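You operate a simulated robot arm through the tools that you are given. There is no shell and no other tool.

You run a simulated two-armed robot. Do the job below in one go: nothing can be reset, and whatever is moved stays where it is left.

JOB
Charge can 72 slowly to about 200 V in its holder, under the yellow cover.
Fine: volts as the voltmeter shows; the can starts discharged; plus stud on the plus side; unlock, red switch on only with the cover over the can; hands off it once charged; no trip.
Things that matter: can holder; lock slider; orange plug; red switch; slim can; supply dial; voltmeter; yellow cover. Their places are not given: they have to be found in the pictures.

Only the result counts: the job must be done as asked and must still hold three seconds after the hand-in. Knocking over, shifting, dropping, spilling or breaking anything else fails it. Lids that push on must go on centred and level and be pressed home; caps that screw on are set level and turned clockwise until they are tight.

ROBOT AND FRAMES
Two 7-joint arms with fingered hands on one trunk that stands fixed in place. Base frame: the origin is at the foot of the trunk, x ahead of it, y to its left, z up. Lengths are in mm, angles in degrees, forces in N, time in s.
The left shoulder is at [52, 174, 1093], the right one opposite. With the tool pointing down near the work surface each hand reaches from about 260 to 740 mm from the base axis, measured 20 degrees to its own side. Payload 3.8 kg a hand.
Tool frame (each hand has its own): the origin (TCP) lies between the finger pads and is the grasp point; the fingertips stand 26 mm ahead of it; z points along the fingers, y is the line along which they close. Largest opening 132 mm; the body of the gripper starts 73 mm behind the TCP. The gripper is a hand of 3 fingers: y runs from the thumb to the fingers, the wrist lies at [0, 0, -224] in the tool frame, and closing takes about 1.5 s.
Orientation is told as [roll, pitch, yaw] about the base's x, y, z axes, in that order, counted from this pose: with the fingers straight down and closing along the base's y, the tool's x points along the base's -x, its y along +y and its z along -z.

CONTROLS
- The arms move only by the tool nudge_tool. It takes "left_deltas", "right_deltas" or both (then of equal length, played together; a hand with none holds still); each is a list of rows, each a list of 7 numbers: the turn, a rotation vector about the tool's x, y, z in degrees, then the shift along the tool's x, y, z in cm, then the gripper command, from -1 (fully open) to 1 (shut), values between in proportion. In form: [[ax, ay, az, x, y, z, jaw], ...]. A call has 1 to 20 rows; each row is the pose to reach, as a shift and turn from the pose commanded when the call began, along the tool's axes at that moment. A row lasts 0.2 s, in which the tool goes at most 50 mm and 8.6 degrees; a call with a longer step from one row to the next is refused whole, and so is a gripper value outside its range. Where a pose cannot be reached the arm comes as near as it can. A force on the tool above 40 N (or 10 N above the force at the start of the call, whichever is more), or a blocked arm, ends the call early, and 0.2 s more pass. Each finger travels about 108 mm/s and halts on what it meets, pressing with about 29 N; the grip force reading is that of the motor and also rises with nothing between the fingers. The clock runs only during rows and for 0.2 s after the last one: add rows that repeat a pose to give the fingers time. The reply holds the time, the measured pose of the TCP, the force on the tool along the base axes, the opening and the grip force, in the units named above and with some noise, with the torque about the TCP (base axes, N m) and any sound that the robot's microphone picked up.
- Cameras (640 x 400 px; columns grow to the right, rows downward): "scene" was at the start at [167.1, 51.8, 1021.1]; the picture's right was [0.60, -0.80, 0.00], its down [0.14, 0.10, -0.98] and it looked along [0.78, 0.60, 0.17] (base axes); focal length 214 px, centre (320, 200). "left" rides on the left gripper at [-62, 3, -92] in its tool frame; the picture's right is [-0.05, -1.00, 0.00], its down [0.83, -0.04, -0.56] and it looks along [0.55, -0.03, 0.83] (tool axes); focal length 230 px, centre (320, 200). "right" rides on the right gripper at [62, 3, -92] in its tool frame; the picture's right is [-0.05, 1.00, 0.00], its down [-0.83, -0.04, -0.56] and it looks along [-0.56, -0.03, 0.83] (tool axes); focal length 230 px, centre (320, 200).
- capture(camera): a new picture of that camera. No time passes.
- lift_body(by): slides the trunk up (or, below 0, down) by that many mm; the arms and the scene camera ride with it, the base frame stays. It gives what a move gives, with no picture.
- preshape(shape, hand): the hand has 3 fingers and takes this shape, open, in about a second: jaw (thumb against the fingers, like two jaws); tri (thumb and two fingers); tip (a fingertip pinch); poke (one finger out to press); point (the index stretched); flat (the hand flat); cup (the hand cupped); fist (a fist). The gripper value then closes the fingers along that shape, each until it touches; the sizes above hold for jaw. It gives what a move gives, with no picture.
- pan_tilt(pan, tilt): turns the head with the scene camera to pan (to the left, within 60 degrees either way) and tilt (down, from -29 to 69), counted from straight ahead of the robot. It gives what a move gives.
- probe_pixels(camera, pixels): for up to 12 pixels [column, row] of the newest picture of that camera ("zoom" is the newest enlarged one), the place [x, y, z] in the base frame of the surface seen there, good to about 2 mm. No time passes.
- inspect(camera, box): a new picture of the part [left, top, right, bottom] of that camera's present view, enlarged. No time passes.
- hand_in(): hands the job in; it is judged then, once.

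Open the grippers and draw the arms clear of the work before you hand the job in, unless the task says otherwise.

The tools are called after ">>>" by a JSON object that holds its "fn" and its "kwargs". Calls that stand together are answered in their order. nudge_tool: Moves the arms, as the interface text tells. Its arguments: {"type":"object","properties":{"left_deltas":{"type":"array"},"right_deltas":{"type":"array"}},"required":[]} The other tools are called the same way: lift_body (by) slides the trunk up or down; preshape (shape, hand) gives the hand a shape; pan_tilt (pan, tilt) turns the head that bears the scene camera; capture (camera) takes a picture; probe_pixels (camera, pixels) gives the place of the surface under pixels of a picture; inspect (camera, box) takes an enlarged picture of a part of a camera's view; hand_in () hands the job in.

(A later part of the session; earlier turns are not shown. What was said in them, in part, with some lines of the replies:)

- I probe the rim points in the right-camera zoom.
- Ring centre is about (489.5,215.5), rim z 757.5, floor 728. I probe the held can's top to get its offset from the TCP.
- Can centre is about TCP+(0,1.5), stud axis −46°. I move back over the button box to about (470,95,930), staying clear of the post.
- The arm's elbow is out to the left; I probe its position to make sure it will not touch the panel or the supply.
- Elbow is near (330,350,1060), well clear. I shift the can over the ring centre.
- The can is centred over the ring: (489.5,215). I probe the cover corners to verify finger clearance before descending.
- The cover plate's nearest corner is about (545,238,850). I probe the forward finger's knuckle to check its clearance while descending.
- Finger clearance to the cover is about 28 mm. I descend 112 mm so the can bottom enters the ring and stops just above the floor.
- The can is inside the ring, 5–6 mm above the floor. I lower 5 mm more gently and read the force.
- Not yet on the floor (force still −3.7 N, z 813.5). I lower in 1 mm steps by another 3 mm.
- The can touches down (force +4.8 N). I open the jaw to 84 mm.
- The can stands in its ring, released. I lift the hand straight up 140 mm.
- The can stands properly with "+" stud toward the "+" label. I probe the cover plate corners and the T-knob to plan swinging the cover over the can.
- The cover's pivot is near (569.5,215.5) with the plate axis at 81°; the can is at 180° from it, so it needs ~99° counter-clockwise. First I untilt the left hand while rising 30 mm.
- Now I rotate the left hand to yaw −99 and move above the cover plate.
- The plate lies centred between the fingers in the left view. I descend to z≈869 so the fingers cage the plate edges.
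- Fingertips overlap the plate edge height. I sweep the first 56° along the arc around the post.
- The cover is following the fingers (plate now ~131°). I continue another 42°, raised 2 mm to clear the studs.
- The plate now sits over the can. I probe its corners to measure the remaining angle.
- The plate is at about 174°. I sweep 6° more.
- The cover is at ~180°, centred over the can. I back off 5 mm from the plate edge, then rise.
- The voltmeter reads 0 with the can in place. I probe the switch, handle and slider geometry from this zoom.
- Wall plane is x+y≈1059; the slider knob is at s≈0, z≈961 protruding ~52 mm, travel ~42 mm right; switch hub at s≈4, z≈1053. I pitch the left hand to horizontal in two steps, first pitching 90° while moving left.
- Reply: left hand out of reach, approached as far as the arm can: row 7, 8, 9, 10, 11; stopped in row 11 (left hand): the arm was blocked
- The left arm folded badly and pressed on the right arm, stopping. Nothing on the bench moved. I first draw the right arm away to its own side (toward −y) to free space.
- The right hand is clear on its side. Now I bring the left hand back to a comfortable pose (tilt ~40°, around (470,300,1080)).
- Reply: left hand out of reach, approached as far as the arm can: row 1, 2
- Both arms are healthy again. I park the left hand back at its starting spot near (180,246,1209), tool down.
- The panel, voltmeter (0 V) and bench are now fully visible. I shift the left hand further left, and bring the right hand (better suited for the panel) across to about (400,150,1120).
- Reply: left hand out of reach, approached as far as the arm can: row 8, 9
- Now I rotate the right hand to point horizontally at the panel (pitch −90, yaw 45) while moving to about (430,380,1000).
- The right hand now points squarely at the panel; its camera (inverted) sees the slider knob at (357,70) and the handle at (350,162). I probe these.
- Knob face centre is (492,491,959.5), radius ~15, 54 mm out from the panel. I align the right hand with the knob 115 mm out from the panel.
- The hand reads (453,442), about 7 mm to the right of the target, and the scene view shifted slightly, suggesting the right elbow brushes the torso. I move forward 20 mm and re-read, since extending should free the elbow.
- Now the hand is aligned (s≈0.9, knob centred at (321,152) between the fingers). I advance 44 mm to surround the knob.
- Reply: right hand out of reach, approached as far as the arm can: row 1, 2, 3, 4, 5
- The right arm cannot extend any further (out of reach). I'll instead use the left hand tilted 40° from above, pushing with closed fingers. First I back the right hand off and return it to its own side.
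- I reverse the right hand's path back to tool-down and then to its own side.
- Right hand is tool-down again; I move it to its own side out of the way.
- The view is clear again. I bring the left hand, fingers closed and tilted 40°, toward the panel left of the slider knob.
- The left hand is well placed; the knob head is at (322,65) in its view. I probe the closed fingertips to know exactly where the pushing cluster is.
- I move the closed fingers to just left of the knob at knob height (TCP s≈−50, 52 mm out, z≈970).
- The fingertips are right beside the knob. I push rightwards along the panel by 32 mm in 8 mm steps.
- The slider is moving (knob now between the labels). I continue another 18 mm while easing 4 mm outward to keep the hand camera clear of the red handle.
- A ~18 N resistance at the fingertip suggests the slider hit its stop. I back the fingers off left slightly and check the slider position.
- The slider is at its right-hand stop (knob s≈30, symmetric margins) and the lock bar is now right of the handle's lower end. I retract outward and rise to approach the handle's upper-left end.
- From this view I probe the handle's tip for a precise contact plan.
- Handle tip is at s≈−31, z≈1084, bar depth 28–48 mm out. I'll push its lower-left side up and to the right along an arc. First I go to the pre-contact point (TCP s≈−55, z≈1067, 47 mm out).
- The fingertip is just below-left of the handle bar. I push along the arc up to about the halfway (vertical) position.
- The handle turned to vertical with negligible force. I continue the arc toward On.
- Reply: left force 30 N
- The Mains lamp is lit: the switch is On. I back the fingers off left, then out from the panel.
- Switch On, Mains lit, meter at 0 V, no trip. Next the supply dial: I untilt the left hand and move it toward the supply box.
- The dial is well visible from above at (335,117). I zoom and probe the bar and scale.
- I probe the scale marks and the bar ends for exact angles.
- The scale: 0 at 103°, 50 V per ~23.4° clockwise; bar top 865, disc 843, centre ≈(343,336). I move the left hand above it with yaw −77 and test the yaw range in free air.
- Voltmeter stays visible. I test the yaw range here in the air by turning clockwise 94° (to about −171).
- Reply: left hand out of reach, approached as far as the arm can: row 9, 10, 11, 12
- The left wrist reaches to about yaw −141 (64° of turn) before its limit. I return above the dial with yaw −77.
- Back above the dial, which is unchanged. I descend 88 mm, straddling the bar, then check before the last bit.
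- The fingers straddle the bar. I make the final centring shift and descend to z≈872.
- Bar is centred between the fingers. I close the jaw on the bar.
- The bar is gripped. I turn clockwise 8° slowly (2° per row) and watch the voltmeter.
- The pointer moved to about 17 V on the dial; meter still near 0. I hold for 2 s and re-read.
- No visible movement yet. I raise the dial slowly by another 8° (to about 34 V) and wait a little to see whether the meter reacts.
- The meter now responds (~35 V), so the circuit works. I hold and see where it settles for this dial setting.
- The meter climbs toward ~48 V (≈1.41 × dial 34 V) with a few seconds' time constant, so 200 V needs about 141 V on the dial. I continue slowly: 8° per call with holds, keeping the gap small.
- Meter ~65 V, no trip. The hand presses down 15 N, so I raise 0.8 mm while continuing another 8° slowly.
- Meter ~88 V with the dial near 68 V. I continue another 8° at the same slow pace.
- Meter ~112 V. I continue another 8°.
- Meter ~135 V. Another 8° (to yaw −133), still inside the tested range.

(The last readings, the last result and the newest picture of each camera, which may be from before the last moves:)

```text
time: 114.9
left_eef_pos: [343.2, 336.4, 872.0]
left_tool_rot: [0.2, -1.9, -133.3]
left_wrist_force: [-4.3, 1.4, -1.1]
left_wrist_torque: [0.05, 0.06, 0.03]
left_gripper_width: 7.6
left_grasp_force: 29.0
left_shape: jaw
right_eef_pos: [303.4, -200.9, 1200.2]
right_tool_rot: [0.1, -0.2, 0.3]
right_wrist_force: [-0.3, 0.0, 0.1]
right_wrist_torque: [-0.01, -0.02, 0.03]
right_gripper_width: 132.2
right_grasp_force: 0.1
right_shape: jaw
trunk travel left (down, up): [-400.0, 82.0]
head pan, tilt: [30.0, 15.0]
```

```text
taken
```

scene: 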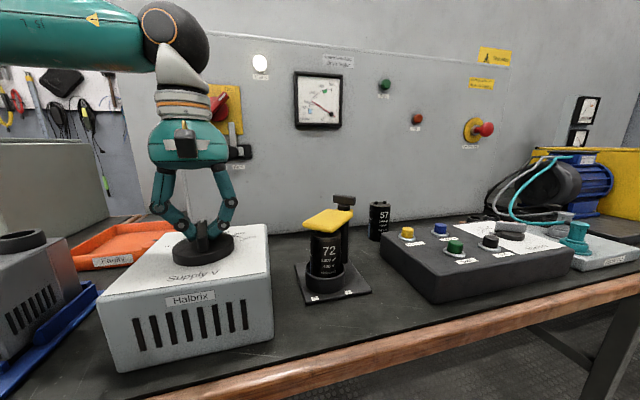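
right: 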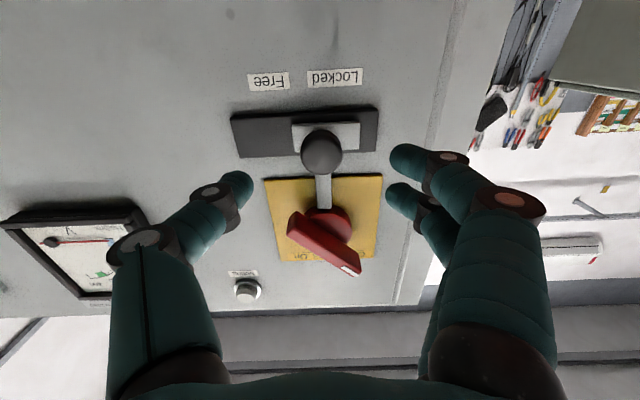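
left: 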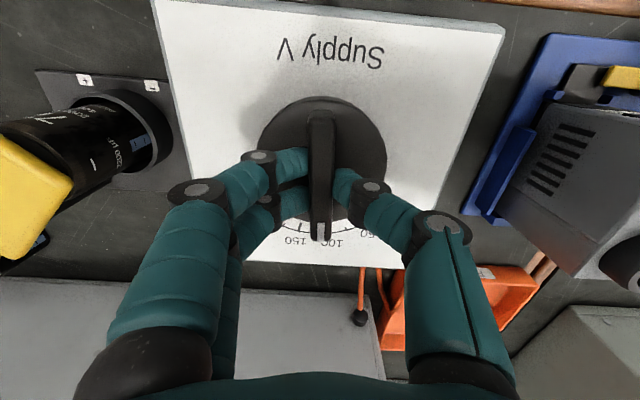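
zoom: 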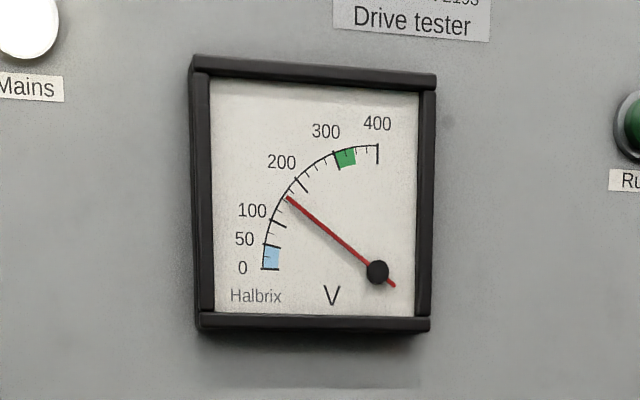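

Meter ~160 V and rising. I turn 4° more, then 2° more slowly (to yaw −139) and let it settle.

>>> {"fn": "nudge_tool", "kwargs": {"left_deltas": [[0, 0, 1, 0, 0, 0, 1], [0, 0, 2, 0, 0, 0, 1], [0, 0, 3, 0, 0, 0, 1], [0, 0, 4, 0, 0, 0, 1], [0, 0, 4, 0, 0, 0, 1], [0, 0, 4, 0, 0, 0, 1], [0, 0, 4, 0, 0, 0, 1], [0, 0, 4, 0, 0, 0, 1], [0, 0, 4.5, 0, 0, 0, 1], [0, 0, 5, 0, 0, 0, 1], [0, 0, 5.5, 0, 0, 0, 1], [0, 0, 6, 0, 0, 0, 1], [0, 0, 6, 0, 0, 0, 1], [0, 0, 6, 0, 0, 0, 1], [0, 0, 6, 0, 0, 0, 1], [0, 0, 6, 0, 0, 0, 1], [0, 0, 6, 0, 0, 0, 1], [0, 0, 6, 0, 0, 0, 1], [0, 0, 6, 0, 0, 0, 1], [0, 0, 6, 0, 0, 0, 1]]}}

>>> {"fn": "inspect", "kwargs": {"camera": "scene", "box": [290, 60, 350, 140]}}

```text
time: 119.1
left_eef_pos: [341.4, 319.7, 876.8]
left_tool_rot: [0.0, -1.6, -139.1]
left_wrist_force: [11.2, 37.9, -4.7]
left_wrist_torque: [0.7, -0.16, -0.13]
left_gripper_width: 6.4
left_grasp_force: 29.0
left_shape: jaw
left hand out of reach, approached as far as the arm can: row 4, 5, 6, 7, 8, 9, 10, 11, 12, 13, 14, 15, 16, 17, 18, 19, 20
right_eef_pos: [305.6, -197.2, 1200.0]
right_tool_rot: [-0.2, -0.2, 0.4]
right_wrist_force: [0.9, -0.1, 0.6]
right_wrist_torque: [0.0, 0.02, 0.01]
right_gripper_width: 131.9
right_grasp_force: 0.1
right_shape: jaw
trunk travel left (down, up): [-400.0, 82.0]
head pan, tilt: [30.0, 15.0]
```

```text
5.00 times, centred on (320, 100) of scene
```

zoom: 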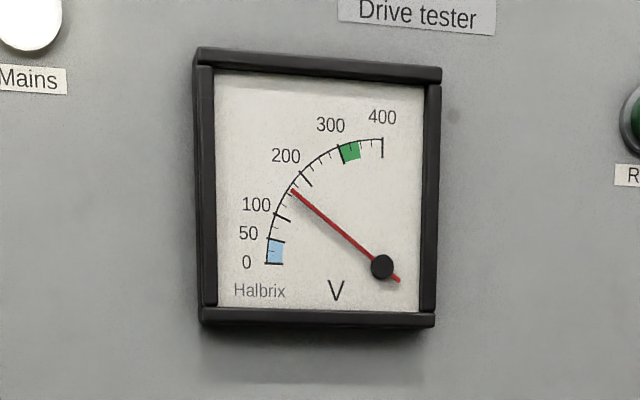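

The wrist limit came earlier at this height and the hand is pulling sideways (38 N). I open the jaw immediately to release the dial.

>>> {"fn": "nudge_tool", "kwargs": {"left_deltas": [[0, 0, 0, 0, 0, 0, 0.6], [0, 0, 0, 0, 0, 0, 0.24], [0, 0, 0, 0, 0, 0, 0.1], [0, 0, 0, 0, 0, 0, 0.1]]}}

>>> {"fn": "capture", "kwargs": {"camera": "left"}}

>>> {"fn": "capture", "kwargs": {"camera": "scene"}}

>>> {"fn": "inspect", "kwargs": {"camera": "scene", "box": [290, 60, 350, 140]}}

```text
time: 120.1
left_eef_pos: [339.4, 315.4, 876.9]
left_tool_rot: [0.3, -2.0, -139.3]
left_wrist_force: [0.0, 0.8, 0.3]
left_wrist_torque: [0.01, 0.02, 0.03]
left_gripper_width: 58.4
left_grasp_force: 0.1
left_shape: jaw
right_eef_pos: [303.9, -200.8, 1199.3]
right_tool_rot: [0.1, -0.1, 0.1]
right_wrist_force: [0.5, 0.1, 0.1]
right_wrist_torque: [-0.01, 0.0, 0.01]
right_gripper_width: 131.7
right_grasp_force: 0.0
right_shape: jaw
trunk travel left (down, up): [-400.0, 82.0]
head pan, tilt: [30.0, 15.0]
```

```text
taken
```

left: 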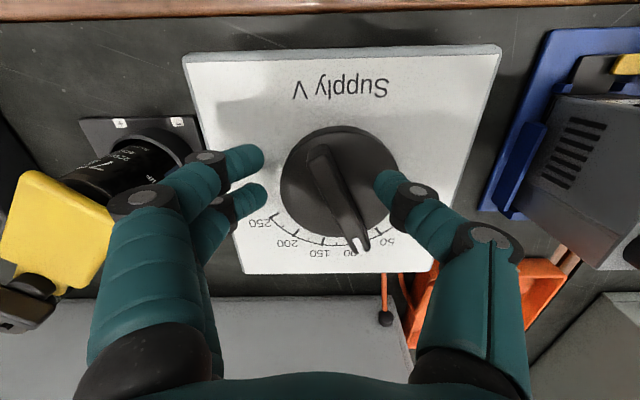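

```text
taken
```

scene: 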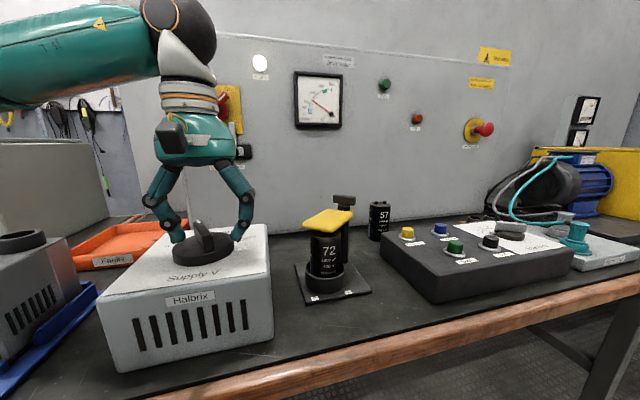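

```text
5.00 times, centred on (320, 100) of scene
```

zoom: 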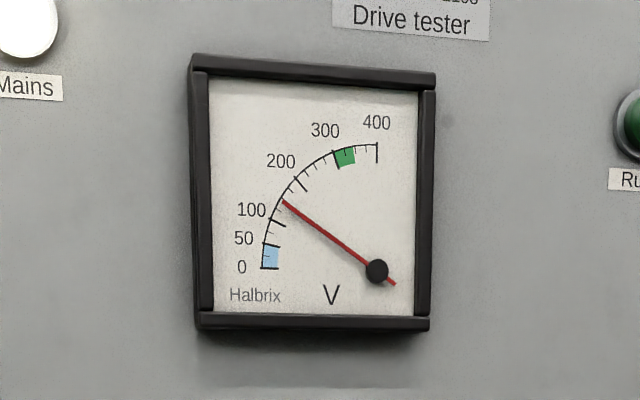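

The dial slipped back to about 105 V (meter ~147 V and following it), but the box hasn't moved. I lift the left hand clear and rotate back the other way to try gripping the bar from the opposite yaw.

>>> {"fn": "nudge_tool", "kwargs": {"left_deltas": [[0, 0, 0, 0, 0, -2, 0.1], [0, 0, 0, 0, 0, -5, 0.1], [0, 0, 0, 0, 0, -8, 0.1], [0, 0, 0, 0, 0, -11, 0.1]]}}

>>> {"fn": "capture", "kwargs": {"camera": "left"}}

>>> {"fn": "inspect", "kwargs": {"camera": "scene", "box": [290, 60, 350, 140]}}

```text
time: 121.1
left_eef_pos: [340.6, 317.5, 988.0]
left_tool_rot: [0.2, -1.9, -139.5]
left_wrist_force: [-0.4, 0.3, 0.7]
left_wrist_torque: [-0.01, 0.0, -0.02]
left_gripper_width: 58.7
left_grasp_force: 0.0
left_shape: jaw
right_eef_pos: [303.0, -200.7, 1199.4]
right_tool_rot: [0.1, -0.2, 0.2]
right_wrist_force: [-1.4, -0.2, 0.0]
right_wrist_torque: [0.02, 0.02, -0.01]
right_gripper_width: 132.0
right_grasp_force: 0.0
right_shape: jaw
trunk travel left (down, up): [-400.0, 82.0]
head pan, tilt: [30.0, 15.0]
```

```text
taken
```

left: 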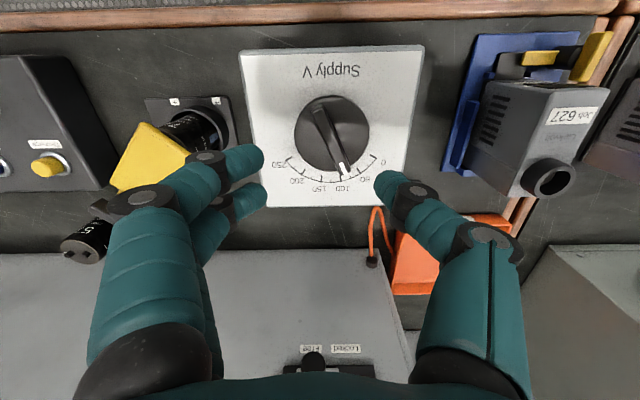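

```text
5.00 times, centred on (320, 100) of scene
```

zoom: 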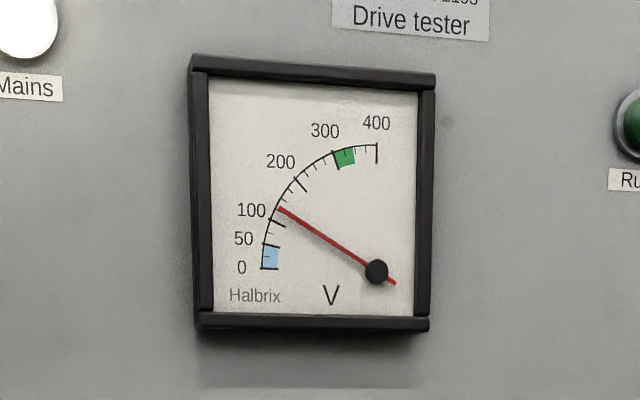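

The meter is falling toward the new dial value (~130 V). I zoom on the dial to read its pointer and probe the bar ends.

>>> {"fn": "inspect", "kwargs": {"camera": "left", "box": [240, 50, 420, 210]}}

>>> {"fn": "probe_pixels", "kwargs": {"camera": "zoom", "pixels": [[375, 310], [275, 155], [325, 225], [290, 150], [360, 310], [445, 275], [285, 340], [180, 285]]}}

```text
2.50 times, centred on (330, 130) of left
```

zoom: 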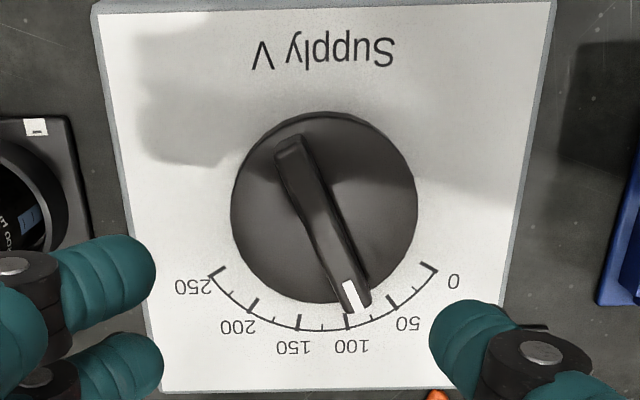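

```text
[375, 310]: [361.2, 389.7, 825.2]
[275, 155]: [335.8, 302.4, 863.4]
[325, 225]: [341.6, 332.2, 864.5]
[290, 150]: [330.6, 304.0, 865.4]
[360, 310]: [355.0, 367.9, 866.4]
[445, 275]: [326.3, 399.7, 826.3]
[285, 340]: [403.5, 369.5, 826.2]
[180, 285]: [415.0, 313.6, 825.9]
```

The bar is now at 71° (dial ≈68 V). I'll turn it by pushing the pointer end with the thumb, jaw as a loose cage at yaw −90, moving slowly in +x. First I go above the start point (361,365).

>>> {"fn": "nudge_tool", "kwargs": {"left_deltas": [[0, 0, -7.07, 0.66, -0.33, 0.5, 0.2], [0, 0, -14.1, 1.32, -0.65, 1.1, 0.242], [0, 0, -21.2, 1.98, -0.98, 1.6, 0.242], [0, 0, -28.3, 2.65, -1.31, 2.2, 0.242], [0, 0, -35.4, 3.31, -1.64, 2.7, 0.242], [0, 0, -42.4, 3.97, -1.96, 3.3, 0.242], [0, 0, -49.5, 4.63, -2.29, 3.8, 0.242]]}}

>>> {"fn": "capture", "kwargs": {"camera": "left"}}

>>> {"fn": "inspect", "kwargs": {"camera": "scene", "box": [290, 60, 350, 140]}}

```text
time: 122.7
left_eef_pos: [361.7, 365.2, 946.7]
left_tool_rot: [-1.2, -1.4, -89.7]
left_wrist_force: [-0.4, -0.1, -0.3]
left_wrist_torque: [0.02, 0.0, -0.02]
left_gripper_width: 50.6
left_grasp_force: 0.2
left_shape: jaw
right_eef_pos: [302.4, -201.9, 1200.8]
right_tool_rot: [0.2, -0.3, 0.3]
right_wrist_force: [-0.6, 0.0, -0.6]
right_wrist_torque: [0.0, 0.03, -0.02]
right_gripper_width: 131.8
right_grasp_force: 0.1
right_shape: jaw
trunk travel left (down, up): [-400.0, 82.0]
head pan, tilt: [30.0, 15.0]
```

```text
taken
```

left: 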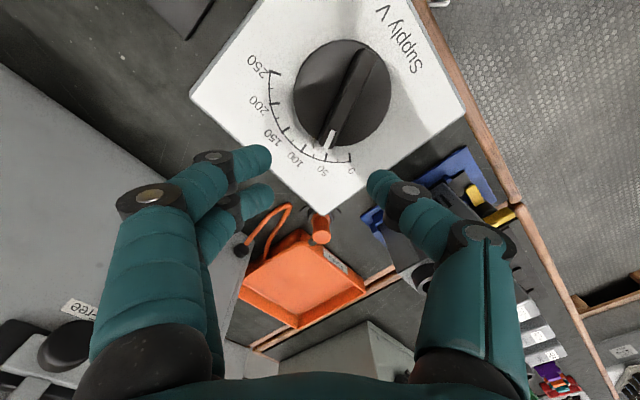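

```text
5.00 times, centred on (320, 100) of scene
```

zoom: 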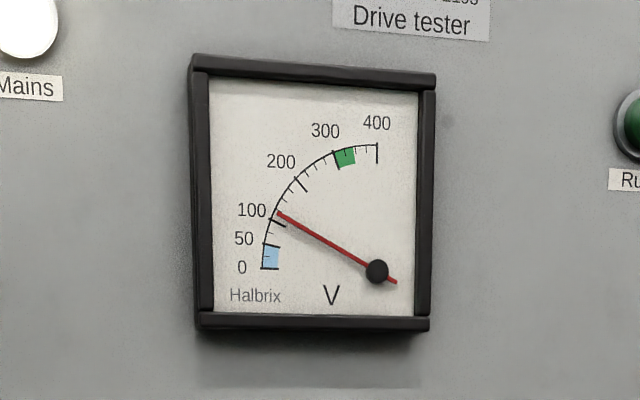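

I descend to z≈874 with the thumb beside the pointer end of the bar.

>>> {"fn": "nudge_tool", "kwargs": {"left_deltas": [[0, 0, 0, 0.03, -0.05, 1.8, 0.242], [0, 0, 0, 0.07, -0.1, 3.6, 0.242], [0, 0, 0, 0.11, -0.15, 5.4, 0.242], [0, 0, 0, 0.15, -0.2, 7.2, 0.242]]}}

>>> {"fn": "capture", "kwargs": {"camera": "left"}}

>>> {"fn": "inspect", "kwargs": {"camera": "scene", "box": [140, 150, 290, 290]}}

```text
time: 123.7
left_eef_pos: [357.1, 365.5, 875.2]
left_tool_rot: [-1.2, -1.5, -89.8]
left_wrist_force: [0.5, 0.7, 0.2]
left_wrist_torque: [-0.01, -0.02, 0.01]
left_gripper_width: 50.6
left_grasp_force: 0.1
left_shape: jaw
right_eef_pos: [303.6, -200.8, 1199.6]
right_tool_rot: [0.2, -0.3, 0.3]
right_wrist_force: [-0.3, -0.4, -0.4]
right_wrist_torque: [-0.03, 0.01, 0.03]
right_gripper_width: 132.2
right_grasp_force: 0.1
right_shape: jaw
trunk travel left (down, up): [-400.0, 82.0]
head pan, tilt: [30.0, 15.0]
```

```text
taken
```

left: 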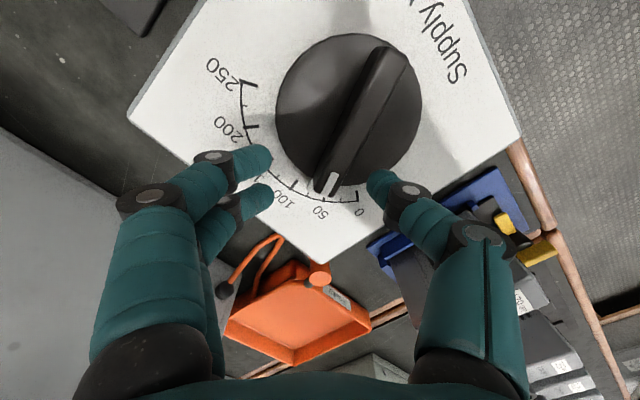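

```text
2.86 times, centred on (215, 220) of scene
```

zoom: 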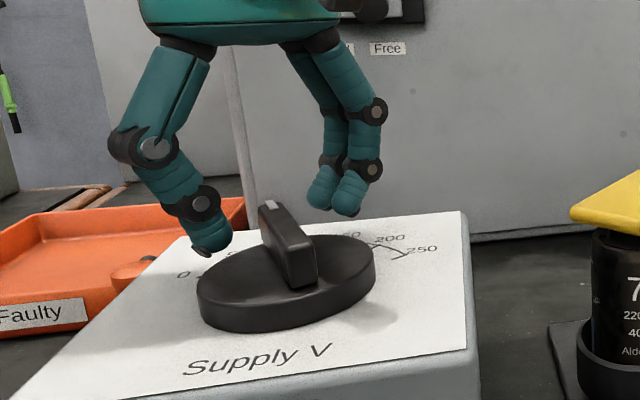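

The thumb is beside the pointer end with ~10 mm gap. I close the gap by 11 mm in +x.

>>> {"fn": "nudge_tool", "kwargs": {"left_deltas": [[0, 0, 0, 0, 0.3, 0, 0.242], [0, 0, 0, 0, 0.6, 0, 0.242], [0, 0, 0, 0, 0.9, 0, 0.242], [0, 0, 0, 0, 1.1, 0, 0.242]]}}

>>> {"fn": "capture", "kwargs": {"camera": "left"}}

```text
time: 124.7
left_eef_pos: [369.0, 365.5, 873.9]
left_tool_rot: [-1.3, -1.6, -89.9]
left_wrist_force: [0.0, 0.0, -0.6]
left_wrist_torque: [0.02, -0.02, 0.01]
left_gripper_width: 50.3
left_grasp_force: 0.1
left_shape: jaw
right_eef_pos: [303.9, -201.1, 1199.8]
right_tool_rot: [0.0, -0.1, 0.1]
right_wrist_force: [0.6, -0.4, 0.3]
right_wrist_torque: [-0.01, 0.0, -0.03]
right_gripper_width: 131.9
right_grasp_force: 0.1
right_shape: jaw
trunk travel left (down, up): [-400.0, 82.0]
head pan, tilt: [30.0, 15.0]
```

```text
taken
```

left: 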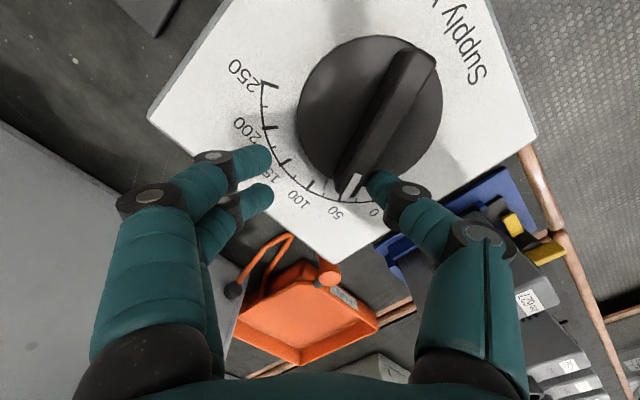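

The thumb is just touching the bar. I push on slowly, 4 mm in 0.5 mm steps, then hold briefly.

>>> {"fn": "nudge_tool", "kwargs": {"left_deltas": [[0, 0, 0, 0, 0.05, 0, 0.242], [0, 0, 0, 0, 0.1, 0, 0.242], [0, 0, 0, 0, 0.15, 0, 0.242], [0, 0, 0, 0, 0.2, 0, 0.242], [0, 0, 0, 0, 0.25, 0, 0.242], [0, 0, 0, 0, 0.3, 0, 0.242], [0, 0, 0, 0, 0.35, 0, 0.242], [0, 0, 0, 0, 0.4, 0, 0.242], [0, 0, 0, 0, 0.4, 0, 0.242], [0, 0, 0, 0, 0.4, 0, 0.242], [0, 0, 0, 0, 0.4, 0, 0.242], [0, 0, 0, 0, 0.4, 0, 0.242]]}}

>>> {"fn": "capture", "kwargs": {"camera": "left"}}

>>> {"fn": "inspect", "kwargs": {"camera": "scene", "box": [290, 60, 350, 140]}}

```text
time: 127.3
left_eef_pos: [372.5, 364.1, 875.0]
left_tool_rot: [-1.3, -1.5, -89.8]
left_wrist_force: [-1.1, 0.2, 0.5]
left_wrist_torque: [0.01, -0.02, -0.03]
left_gripper_width: 50.8
left_grasp_force: 0.0
left_shape: jaw
right_eef_pos: [302.0, -200.8, 1199.6]
right_tool_rot: [0.1, -0.3, 0.3]
right_wrist_force: [0.2, -0.4, 0.5]
right_wrist_torque: [0.0, 0.0, -0.03]
right_gripper_width: 132.0
right_grasp_force: 0.0
right_shape: jaw
trunk travel left (down, up): [-400.0, 82.0]
head pan, tilt: [30.0, 15.0]
```

```text
taken
```

left: 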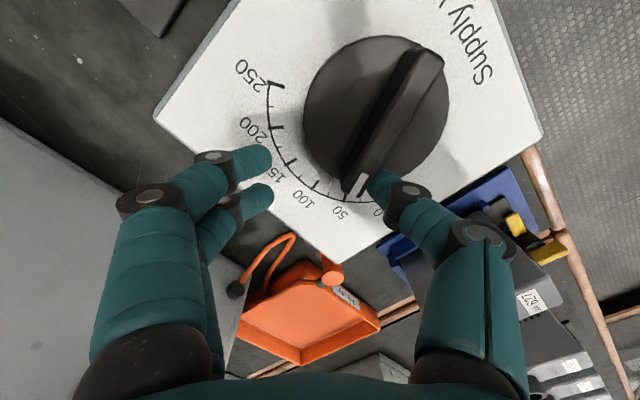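

```text
5.00 times, centred on (320, 100) of scene
```

zoom: 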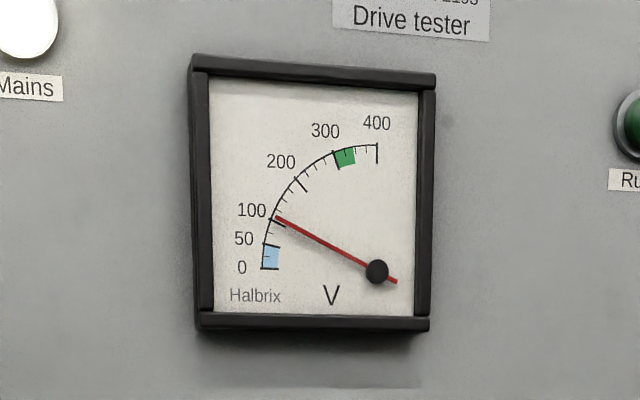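

Contact made; meter ~112 V. I continue 5 mm more in 0.5 mm steps with a hold.

>>> {"fn": "nudge_tool", "kwargs": {"left_deltas": [[0, 0, 0, 0, 0.05, 0, 0.242], [0, 0, 0, 0, 0.1, 0, 0.242], [0, 0, 0, 0, 0.15, 0, 0.242], [0, 0, 0, 0, 0.2, 0, 0.242], [0, 0, 0, 0, 0.25, 0, 0.242], [0, 0, 0, 0, 0.25, 0, 0.242], [0, 0, 0, 0, 0.25, 0, 0.242], [0, 0, 0, 0, 0.25, 0, 0.242], [0, 0, 0, 0, 0.3, 0, 0.242], [0, 0, 0, 0, 0.35, 0, 0.242], [0, 0, 0, 0, 0.4, 0, 0.242], [0, 0, 0, 0, 0.45, 0, 0.242], [0, 0, 0, 0, 0.5, 0, 0.242], [0, 0, 0, 0, 0.5, 0, 0.242], [0, 0, 0, 0, 0.5, 0, 0.242], [0, 0, 0, 0, 0.5, 0, 0.242], [0, 0, 0, 0, 0.5, 0, 0.242], [0, 0, 0, 0, 0.5, 0, 0.242], [0, 0, 0, 0, 0.5, 0, 0.242], [0, 0, 0, 0, 0.5, 0, 0.242]]}}

>>> {"fn": "capture", "kwargs": {"camera": "left"}}

>>> {"fn": "inspect", "kwargs": {"camera": "scene", "box": [290, 60, 350, 140]}}

```text
time: 131.5
left_eef_pos: [376.3, 365.6, 874.7]
left_tool_rot: [-1.3, -1.5, -89.9]
left_wrist_force: [-0.6, -1.0, 1.3]
left_wrist_torque: [0.01, 0.07, -0.05]
left_gripper_width: 52.0
left_grasp_force: 0.0
left_shape: jaw
right_eef_pos: [303.6, -201.2, 1199.9]
right_tool_rot: [0.1, -0.2, 0.3]
right_wrist_force: [0.4, -0.4, 1.0]
right_wrist_torque: [0.03, -0.01, 0.02]
right_gripper_width: 132.0
right_grasp_force: 0.0
right_shape: jaw
trunk travel left (down, up): [-400.0, 82.0]
head pan, tilt: [30.0, 15.0]
```

```text
taken
```

left: 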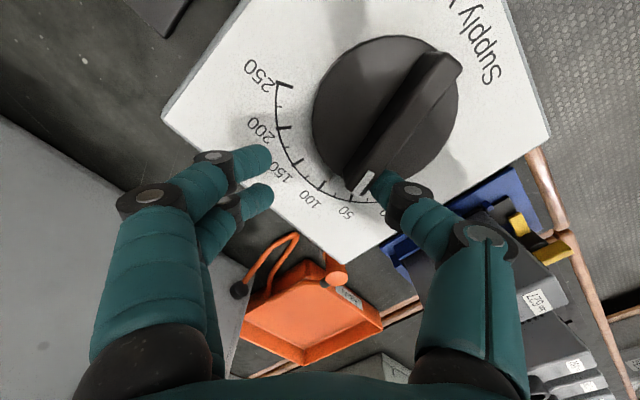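

```text
5.00 times, centred on (320, 100) of scene
```

zoom: 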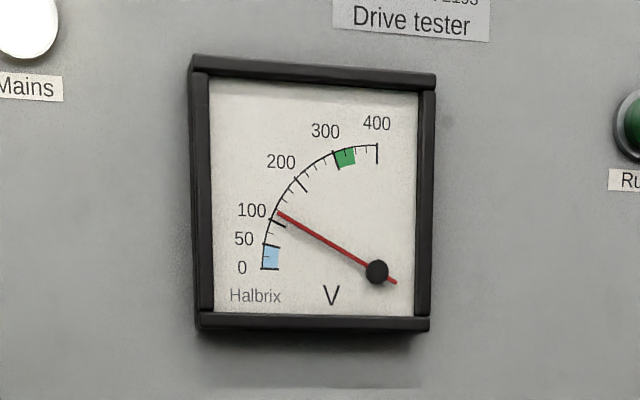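

The bar turns and the meter rises (~120 V). I continue 5 mm more the same way.

>>> {"fn": "nudge_tool", "kwargs": {"left_deltas": [[0, 0, 0, 0, 0.05, 0, 0.242], [0, 0, 0, 0, 0.1, 0, 0.242], [0, 0, 0, 0, 0.15, 0, 0.242], [0, 0, 0, 0, 0.2, 0, 0.242], [0, 0, 0, 0, 0.25, 0, 0.242], [0, 0, 0, 0, 0.25, 0, 0.242], [0, 0, 0, 0, 0.25, 0, 0.242], [0, 0, 0, 0, 0.25, 0, 0.242], [0, 0, 0, 0, 0.3, 0, 0.242], [0, 0, 0, 0, 0.35, 0, 0.242], [0, 0, 0, 0, 0.4, 0, 0.242], [0, 0, 0, 0, 0.45, 0, 0.242], [0, 0, 0, 0, 0.5, 0, 0.242], [0, 0, 0, 0, 0.5, 0, 0.242], [0, 0, 0, 0, 0.5, 0, 0.242], [0, 0, 0, 0, 0.5, 0, 0.242], [0, 0, 0, 0, 0.5, 0, 0.242], [0, 0, 0, 0, 0.5, 0, 0.242], [0, 0, 0, 0, 0.5, 0, 0.242], [0, 0, 0, 0, 0.5, 0, 0.242]]}}

>>> {"fn": "capture", "kwargs": {"camera": "left"}}

>>> {"fn": "inspect", "kwargs": {"camera": "scene", "box": [290, 60, 350, 140]}}

```text
time: 135.7
left_eef_pos: [381.6, 365.7, 874.7]
left_tool_rot: [-1.3, -1.5, -89.9]
left_wrist_force: [-1.8, 0.8, -0.5]
left_wrist_torque: [0.01, 0.01, -0.06]
left_gripper_width: 51.7
left_grasp_force: 0.1
left_shape: jaw
right_eef_pos: [302.6, -200.8, 1199.0]
right_tool_rot: [0.1, -0.1, 0.3]
right_wrist_force: [1.1, -0.1, 0.0]
right_wrist_torque: [-0.03, 0.0, 0.0]
right_gripper_width: 131.9
right_grasp_force: 0.1
right_shape: jaw
trunk travel left (down, up): [-400.0, 82.0]
head pan, tilt: [30.0, 15.0]
```

```text
taken
```

left: 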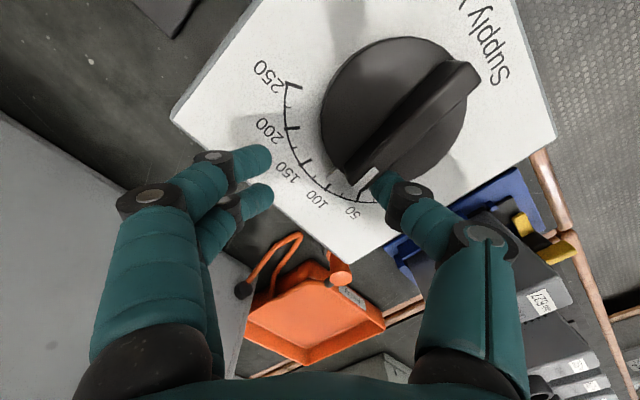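

```text
5.00 times, centred on (320, 100) of scene
```

zoom: 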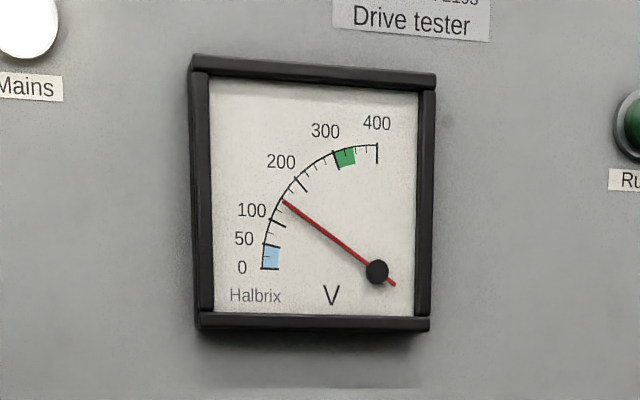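

Meter ~146 V and rising. I push another 4 mm slowly and hold.

>>> {"fn": "nudge_tool", "kwargs": {"left_deltas": [[0, 0, 0, 0, 0.05, 0, 0.242], [0, 0, 0, 0, 0.1, 0, 0.242], [0, 0, 0, 0, 0.15, 0, 0.242], [0, 0, 0, 0, 0.2, 0, 0.242], [0, 0, 0, 0, 0.2, 0, 0.242], [0, 0, 0, 0, 0.2, 0, 0.242], [0, 0, 0, 0, 0.2, 0, 0.242], [0, 0, 0, 0, 0.25, 0, 0.242], [0, 0, 0, 0, 0.3, 0, 0.242], [0, 0, 0, 0, 0.35, 0, 0.242], [0, 0, 0, 0, 0.4, 0, 0.242], [0, 0, 0, 0, 0.4, 0, 0.242], [0, 0, 0, 0, 0.4, 0, 0.242], [0, 0, 0, 0, 0.4, 0, 0.242], [0, 0, 0, 0, 0.4, 0, 0.242], [0, 0, 0, 0, 0.4, 0, 0.242], [0, 0, 0, 0, 0.4, 0, 0.242], [0, 0, 0, 0, 0.4, 0, 0.242], [0, 0, 0, 0, 0.4, 0, 0.242], [0, 0, 0, 0, 0.4, 0, 0.242]]}}

>>> {"fn": "capture", "kwargs": {"camera": "left"}}

>>> {"fn": "inspect", "kwargs": {"camera": "scene", "box": [290, 60, 350, 140]}}

```text
time: 139.9
left_eef_pos: [385.2, 365.2, 874.5]
left_tool_rot: [-1.2, -1.5, -89.8]
left_wrist_force: [-1.1, 0.7, -0.5]
left_wrist_torque: [0.02, 0.02, -0.03]
left_gripper_width: 51.8
left_grasp_force: 0.0
left_shape: jaw
right_eef_pos: [303.7, -201.9, 1200.5]
right_tool_rot: [0.1, -0.2, 0.3]
right_wrist_force: [-0.3, 0.9, 0.1]
right_wrist_torque: [0.05, 0.01, 0.02]
right_gripper_width: 132.1
right_grasp_force: 0.1
right_shape: jaw
trunk travel left (down, up): [-400.0, 82.0]
head pan, tilt: [30.0, 15.0]
```

```text
taken
```

left: 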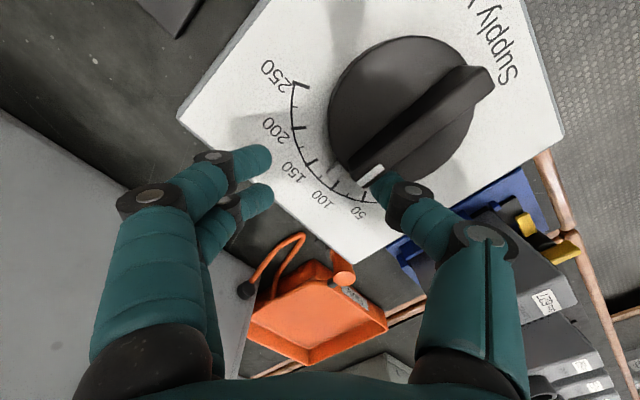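

```text
5.00 times, centred on (320, 100) of scene
```

zoom: 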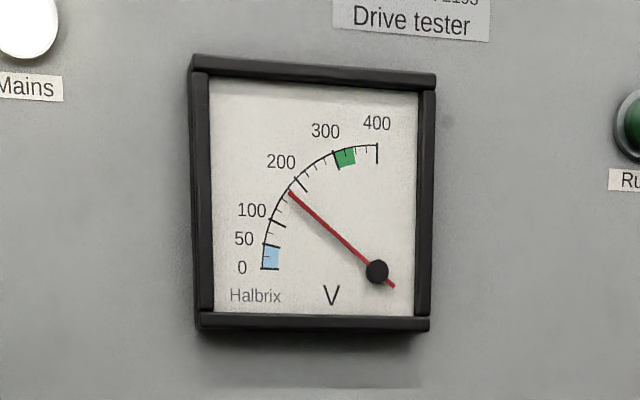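

Meter ~172 V and still creeping up. I hold 4 s to see where it settles.

>>> {"fn": "nudge_tool", "kwargs": {"left_deltas": [[0, 0, 0, 0, 0, 0, 0.242], [0, 0, 0, 0, 0, 0, 0.242], [0, 0, 0, 0, 0, 0, 0.242], [0, 0, 0, 0, 0, 0, 0.242], [0, 0, 0, 0, 0, 0, 0.242], [0, 0, 0, 0, 0, 0, 0.242], [0, 0, 0, 0, 0, 0, 0.242], [0, 0, 0, 0, 0, 0, 0.242], [0, 0, 0, 0, 0, 0, 0.242], [0, 0, 0, 0, 0, 0, 0.242], [0, 0, 0, 0, 0, 0, 0.242], [0, 0, 0, 0, 0, 0, 0.242], [0, 0, 0, 0, 0, 0, 0.242], [0, 0, 0, 0, 0, 0, 0.242], [0, 0, 0, 0, 0, 0, 0.242], [0, 0, 0, 0, 0, 0, 0.242], [0, 0, 0, 0, 0, 0, 0.242], [0, 0, 0, 0, 0, 0, 0.242], [0, 0, 0, 0, 0, 0, 0.242], [0, 0, 0, 0, 0, 0, 0.242]]}}

>>> {"fn": "inspect", "kwargs": {"camera": "scene", "box": [300, 70, 340, 130]}}

>>> {"fn": "probe_pixels", "kwargs": {"camera": "left", "pixels": [[355, 165], [375, 178], [480, 85], [465, 75], [420, 125]]}}

```text
time: 144.1
left_eef_pos: [386.5, 365.7, 874.7]
left_tool_rot: [-1.3, -1.6, -89.8]
left_wrist_force: [-0.7, 0.2, -0.6]
left_wrist_torque: [0.01, 0.05, 0.01]
left_gripper_width: 51.7
left_grasp_force: 0.1
left_shape: jaw
right_eef_pos: [302.7, -200.9, 1199.7]
right_tool_rot: [0.1, -0.2, 0.2]
right_wrist_force: [-0.7, -0.8, 0.2]
right_wrist_torque: [0.02, 0.01, 0.0]
right_gripper_width: 132.2
right_grasp_force: 0.1
right_shape: jaw
trunk travel left (down, up): [-400.0, 82.0]
head pan, tilt: [30.0, 15.0]
```

```text
6.67 times, centred on (320, 100) of scene
```

zoom: 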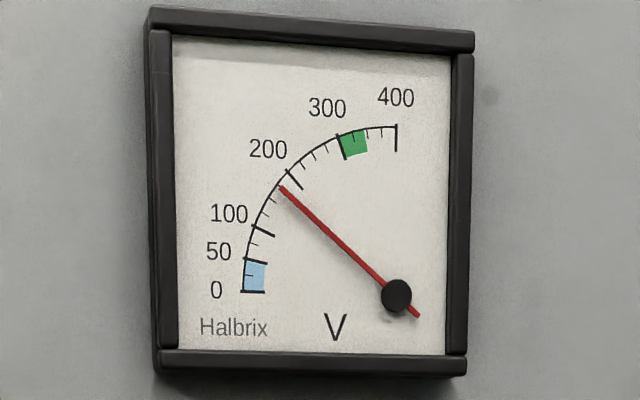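

```text
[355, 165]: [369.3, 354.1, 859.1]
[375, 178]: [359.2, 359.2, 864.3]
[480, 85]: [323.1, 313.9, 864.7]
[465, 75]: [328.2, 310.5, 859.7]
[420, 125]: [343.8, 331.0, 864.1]
```

By geometry the needle is at ≈175 V (39.3° of 90° for 400 V). I push another 2 mm and hold to settle.

>>> {"fn": "nudge_tool", "kwargs": {"left_deltas": [[0, 0, 0, 0, 0.05, 0, 0.242], [0, 0, 0, 0, 0.1, 0, 0.242], [0, 0, 0, 0, 0.15, 0, 0.242], [0, 0, 0, 0, 0.2, 0, 0.242], [0, 0, 0, 0, 0.2, 0, 0.242], [0, 0, 0, 0, 0.2, 0, 0.242], [0, 0, 0, 0, 0.2, 0, 0.242], [0, 0, 0, 0, 0.2, 0, 0.242], [0, 0, 0, 0, 0.2, 0, 0.242], [0, 0, 0, 0, 0.2, 0, 0.242], [0, 0, 0, 0, 0.2, 0, 0.242], [0, 0, 0, 0, 0.2, 0, 0.242], [0, 0, 0, 0, 0.2, 0, 0.242], [0, 0, 0, 0, 0.2, 0, 0.242], [0, 0, 0, 0, 0.2, 0, 0.242], [0, 0, 0, 0, 0.2, 0, 0.242], [0, 0, 0, 0, 0.2, 0, 0.242], [0, 0, 0, 0, 0.2, 0, 0.242], [0, 0, 0, 0, 0.2, 0, 0.242], [0, 0, 0, 0, 0.2, 0, 0.242]]}}

>>> {"fn": "inspect", "kwargs": {"camera": "scene", "box": [300, 70, 340, 130]}}

```text
time: 148.3
left_eef_pos: [388.8, 365.4, 874.0]
left_tool_rot: [-1.3, -1.5, -89.7]
left_wrist_force: [-1.2, -0.4, -0.5]
left_wrist_torque: [0.0, 0.02, -0.02]
left_gripper_width: 52.1
left_grasp_force: 0.1
left_shape: jaw
right_eef_pos: [302.3, -200.1, 1199.0]
right_tool_rot: [0.2, -0.2, 0.1]
right_wrist_force: [-0.5, 0.5, -0.4]
right_wrist_torque: [0.02, -0.04, 0.01]
right_gripper_width: 131.8
right_grasp_force: 0.2
right_shape: jaw
trunk travel left (down, up): [-400.0, 82.0]
head pan, tilt: [30.0, 15.0]
```

```text
6.67 times, centred on (320, 100) of scene
```

zoom: 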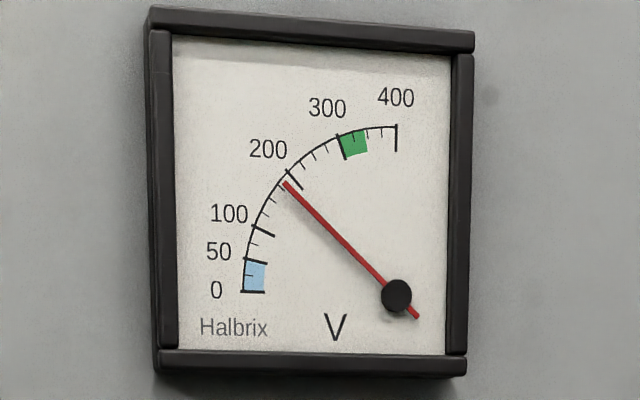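

Needle is now at ≈186 V. I push a further 1.2 mm and hold.

>>> {"fn": "nudge_tool", "kwargs": {"left_deltas": [[0, 0, 0, 0, 0.04, 0, 0.242], [0, 0, 0, 0, 0.08, 0, 0.242], [0, 0, 0, 0, 0.12, 0, 0.242], [0, 0, 0, 0, 0.12, 0, 0.242], [0, 0, 0, 0, 0.12, 0, 0.242], [0, 0, 0, 0, 0.12, 0, 0.242], [0, 0, 0, 0, 0.12, 0, 0.242], [0, 0, 0, 0, 0.12, 0, 0.242], [0, 0, 0, 0, 0.12, 0, 0.242], [0, 0, 0, 0, 0.12, 0, 0.242], [0, 0, 0, 0, 0.12, 0, 0.242], [0, 0, 0, 0, 0.12, 0, 0.242], [0, 0, 0, 0, 0.12, 0, 0.242], [0, 0, 0, 0, 0.12, 0, 0.242], [0, 0, 0, 0, 0.12, 0, 0.242], [0, 0, 0, 0, 0.12, 0, 0.242], [0, 0, 0, 0, 0.12, 0, 0.242], [0, 0, 0, 0, 0.12, 0, 0.242], [0, 0, 0, 0, 0.12, 0, 0.242], [0, 0, 0, 0, 0.12, 0, 0.242]]}}

>>> {"fn": "inspect", "kwargs": {"camera": "scene", "box": [300, 70, 340, 130]}}

```text
time: 152.5
left_eef_pos: [390.0, 364.5, 874.1]
left_tool_rot: [-1.4, -1.5, -89.8]
left_wrist_force: [-0.9, 0.7, -0.3]
left_wrist_torque: [-0.06, 0.0, -0.01]
left_gripper_width: 51.8
left_grasp_force: 0.0
left_shape: jaw
right_eef_pos: [304.1, -200.9, 1200.1]
right_tool_rot: [0.1, -0.3, 0.3]
right_wrist_force: [0.1, 0.2, -0.1]
right_wrist_torque: [-0.01, -0.01, 0.01]
right_gripper_width: 131.8
right_grasp_force: 0.0
right_shape: jaw
trunk travel left (down, up): [-400.0, 82.0]
head pan, tilt: [30.0, 15.0]
```

```text
6.67 times, centred on (320, 100) of scene
```

zoom: 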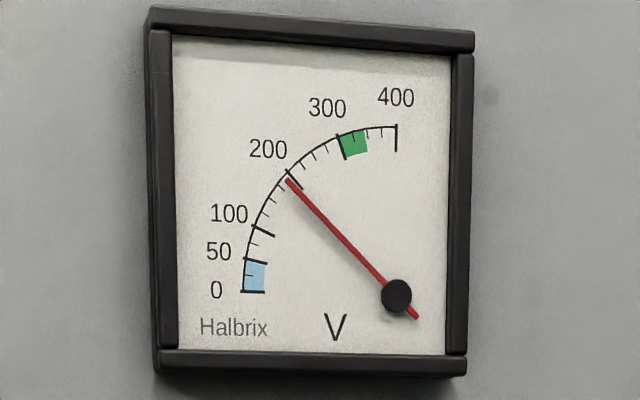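

Needle ≈193 V, just left of the 200 tick. I push 0.8 mm more and hold.

>>> {"fn": "nudge_tool", "kwargs": {"left_deltas": [[0, 0, 0, 0, 0.04, 0, 0.242], [0, 0, 0, 0, 0.08, 0, 0.242], [0, 0, 0, 0, 0.08, 0, 0.242], [0, 0, 0, 0, 0.08, 0, 0.242], [0, 0, 0, 0, 0.08, 0, 0.242], [0, 0, 0, 0, 0.08, 0, 0.242], [0, 0, 0, 0, 0.08, 0, 0.242], [0, 0, 0, 0, 0.08, 0, 0.242], [0, 0, 0, 0, 0.08, 0, 0.242], [0, 0, 0, 0, 0.08, 0, 0.242], [0, 0, 0, 0, 0.08, 0, 0.242], [0, 0, 0, 0, 0.08, 0, 0.242], [0, 0, 0, 0, 0.08, 0, 0.242], [0, 0, 0, 0, 0.08, 0, 0.242], [0, 0, 0, 0, 0.08, 0, 0.242], [0, 0, 0, 0, 0.08, 0, 0.242], [0, 0, 0, 0, 0.08, 0, 0.242], [0, 0, 0, 0, 0.08, 0, 0.242], [0, 0, 0, 0, 0.08, 0, 0.242], [0, 0, 0, 0, 0.08, 0, 0.242]]}}

>>> {"fn": "inspect", "kwargs": {"camera": "scene", "box": [304, 82, 336, 112]}}

>>> {"fn": "inspect", "kwargs": {"camera": "scene", "box": [300, 70, 340, 130]}}

```text
time: 156.7
left_eef_pos: [390.0, 365.7, 874.2]
left_tool_rot: [-1.3, -1.5, -89.8]
left_wrist_force: [-0.9, 1.3, -0.3]
left_wrist_torque: [-0.01, -0.01, -0.06]
left_gripper_width: 51.8
left_grasp_force: 0.1
left_shape: jaw
right_eef_pos: [303.2, -201.4, 1200.4]
right_tool_rot: [0.1, -0.3, 0.3]
right_wrist_force: [0.1, 1.0, -0.3]
right_wrist_torque: [0.01, -0.01, 0.01]
right_gripper_width: 131.7
right_grasp_force: 0.1
right_shape: jaw
trunk travel left (down, up): [-400.0, 82.0]
head pan, tilt: [30.0, 15.0]
```

```text
13.33 times, centred on (320, 97) of scene
```

zoom: 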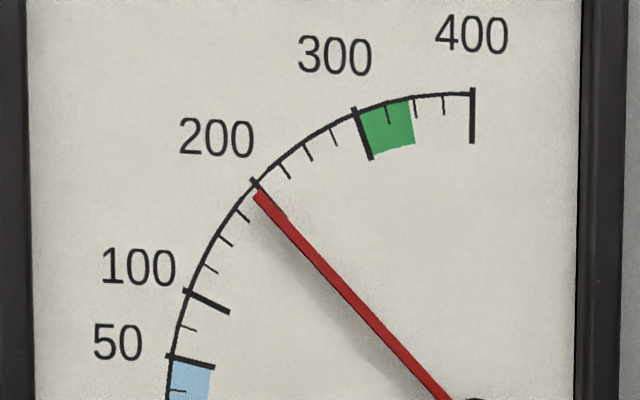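

```text
6.67 times, centred on (320, 100) of scene
```

zoom: 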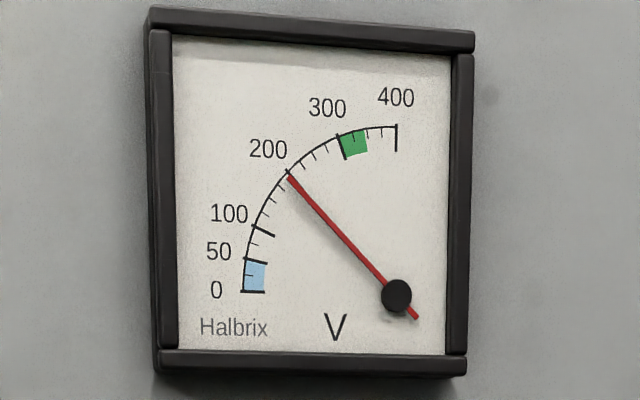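

The needle sits on the 200 V tick. I move the thumb back 6 mm from the bar, then lift straight up.

>>> {"fn": "nudge_tool", "kwargs": {"left_deltas": [[0, 0, 0, 0, -0.2, 0, 0.242], [0, 0, 0, 0, -0.4, 0, 0.242], [0, 0, 0, 0, -0.6, 0, 0.242], [0, 0, 0, 0, -0.6, -1.5, 0.242], [0, 0, 0, 0, -0.6, -4, 0.242], [0, 0, 0, 0, -0.6, -7, 0.242], [0, 0, 0, 0, -0.6, -11, 0.242], [0, 0, 0, 0, -0.6, -15, 0.242]]}}

>>> {"fn": "capture", "kwargs": {"camera": "left"}}

>>> {"fn": "inspect", "kwargs": {"camera": "scene", "box": [304, 82, 336, 112]}}

```text
time: 158.5
left_eef_pos: [385.7, 368.2, 1025.8]
left_tool_rot: [-1.4, -1.5, -89.9]
left_wrist_force: [-0.2, -0.3, 0.2]
left_wrist_torque: [0.03, 0.0, 0.03]
left_gripper_width: 50.4
left_grasp_force: 0.1
left_shape: jaw
right_eef_pos: [305.1, -201.1, 1199.2]
right_tool_rot: [0.1, -0.2, 0.1]
right_wrist_force: [0.4, -0.1, 0.6]
right_wrist_torque: [0.02, -0.02, 0.01]
right_gripper_width: 131.7
right_grasp_force: 0.0
right_shape: jaw
trunk travel left (down, up): [-400.0, 82.0]
head pan, tilt: [30.0, 15.0]
```

```text
taken
```

left: 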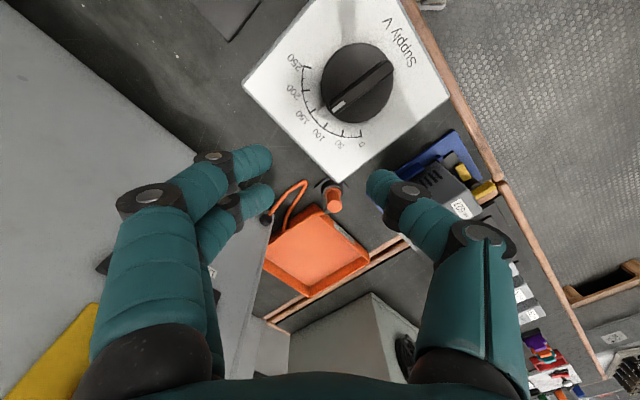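

```text
13.33 times, centred on (320, 97) of scene
```

zoom: 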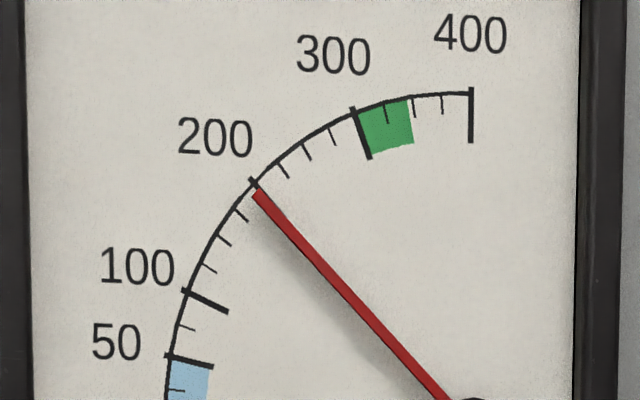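

The reading holds at 200 V. I open the hand and draw the left arm up and back, clear of the work.

>>> {"fn": "nudge_tool", "kwargs": {"left_deltas": [[0, 0, 0, 0, -1.5, -2.5, 0.24], [0, 0, 0, 0, -4.5, -5, 0], [0, 0, 0, 0, -8, -8, -0.5], [0, 0, 0, 0, -11.5, -11, -1], [0, 0, 0, 0, -15, -13, -1], [0, 0, 0, 0, -15, -13, -1], [0, 0, 0, 0, -15, -13, -1], [0, 0, 0, 0, -15, -13, -1], [0, 0, 0, 0, -15, -13, -1], [0, 0, 0, 0, -15, -13, -1]]}}

>>> {"fn": "capture", "kwargs": {"camera": "scene"}}

>>> {"fn": "inspect", "kwargs": {"camera": "scene", "box": [304, 82, 336, 112]}}

>>> {"fn": "inspect", "kwargs": {"camera": "scene", "box": [170, 50, 450, 320]}}

```text
time: 160.7
left_eef_pos: [238.6, 371.2, 1139.8]
left_tool_rot: [-1.1, -1.6, -89.8]
left_wrist_force: [0.7, -0.3, -0.3]
left_wrist_torque: [-0.02, -0.03, -0.02]
left_gripper_width: 132.0
left_grasp_force: 0.1
left_shape: jaw
left hand out of reach, approached as far as the arm can: row 4, 5, 6, 7, 8, 9, 10
right_eef_pos: [303.3, -200.3, 1198.9]
right_tool_rot: [0.0, -0.2, 0.2]
right_wrist_force: [0.1, -0.8, 0.3]
right_wrist_torque: [0.01, -0.04, -0.02]
right_gripper_width: 132.0
right_grasp_force: 0.0
right_shape: jaw
trunk travel left (down, up): [-400.0, 82.0]
head pan, tilt: [30.0, 15.0]
```

```text
taken
```

scene: 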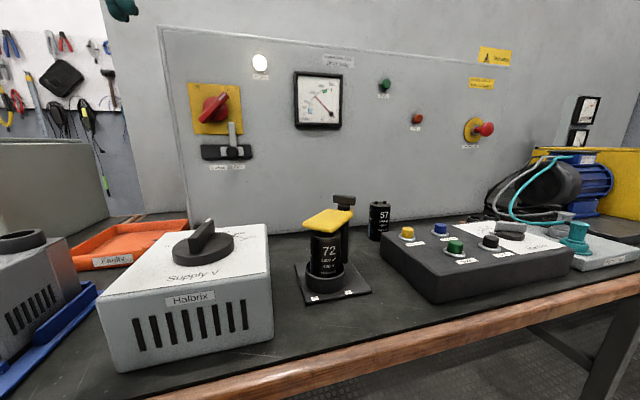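

```text
13.33 times, centred on (320, 97) of scene
```

zoom: 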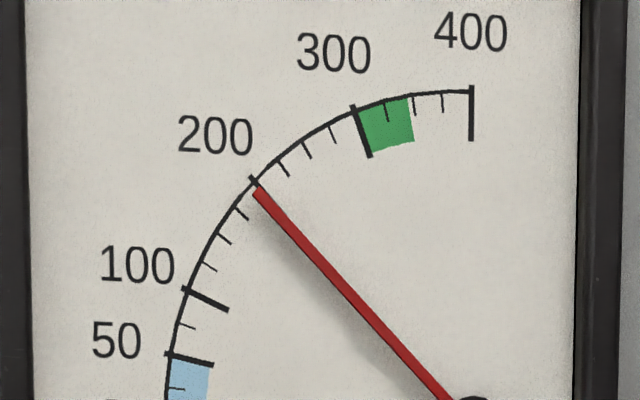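

```text
1.48 times, centred on (310, 185) of scene
```

zoom: 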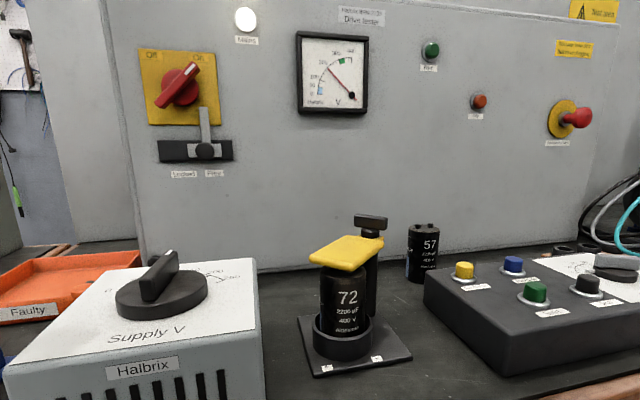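

The meter holds at 200 V. The Mains lamp is lit, Trip is dark, the cover is over can 72 and both hands are open and clear. Nothing else has moved, so I hand in.

>>> {"fn": "hand_in", "kwargs": {}}

```text
The job is handed in.
```

Can 72 is in its holder with its plus stud on the plus side, charged slowly to about 200 V on the voltmeter. The yellow cover is over it. I handed the job in; the reply only confirmed the hand-in, not whether it passed.

- **Order of work:** The can went into the holder reading 0 V, then I swung the cover over it. Only then did I slide the lock to Free and turn the red switch on, with the supply dial still at 0.
- **Charging:** The voltmeter shows roughly 1.4 times the dial, so 200 V needed only about 140 V on the dial. I raised the dial in small steps with pauses, and the Trip lamp was unlit in the views I took.
- **Dial slip:** At about 175 V the left wrist reached its limit and the hand pulled sideways on the dial with about 38 N. I let go; the dial slipped back to about 68 V and the meter dropped to about 112 V. I then pushed it up slowly to 200 V. The supply box did not appear to shift.
- **Arms touching:** While I was setting up for the panel, the left arm folded badly and pressed on the right arm. I separated them, and nothing on the bench appeared to move.
- **Orange plug:** I left it in the socket where it already was, since the can charged with it there.

At hand-in the meter had held at 200 V for about four seconds after I let go of the dial. Both hands were open and clear.
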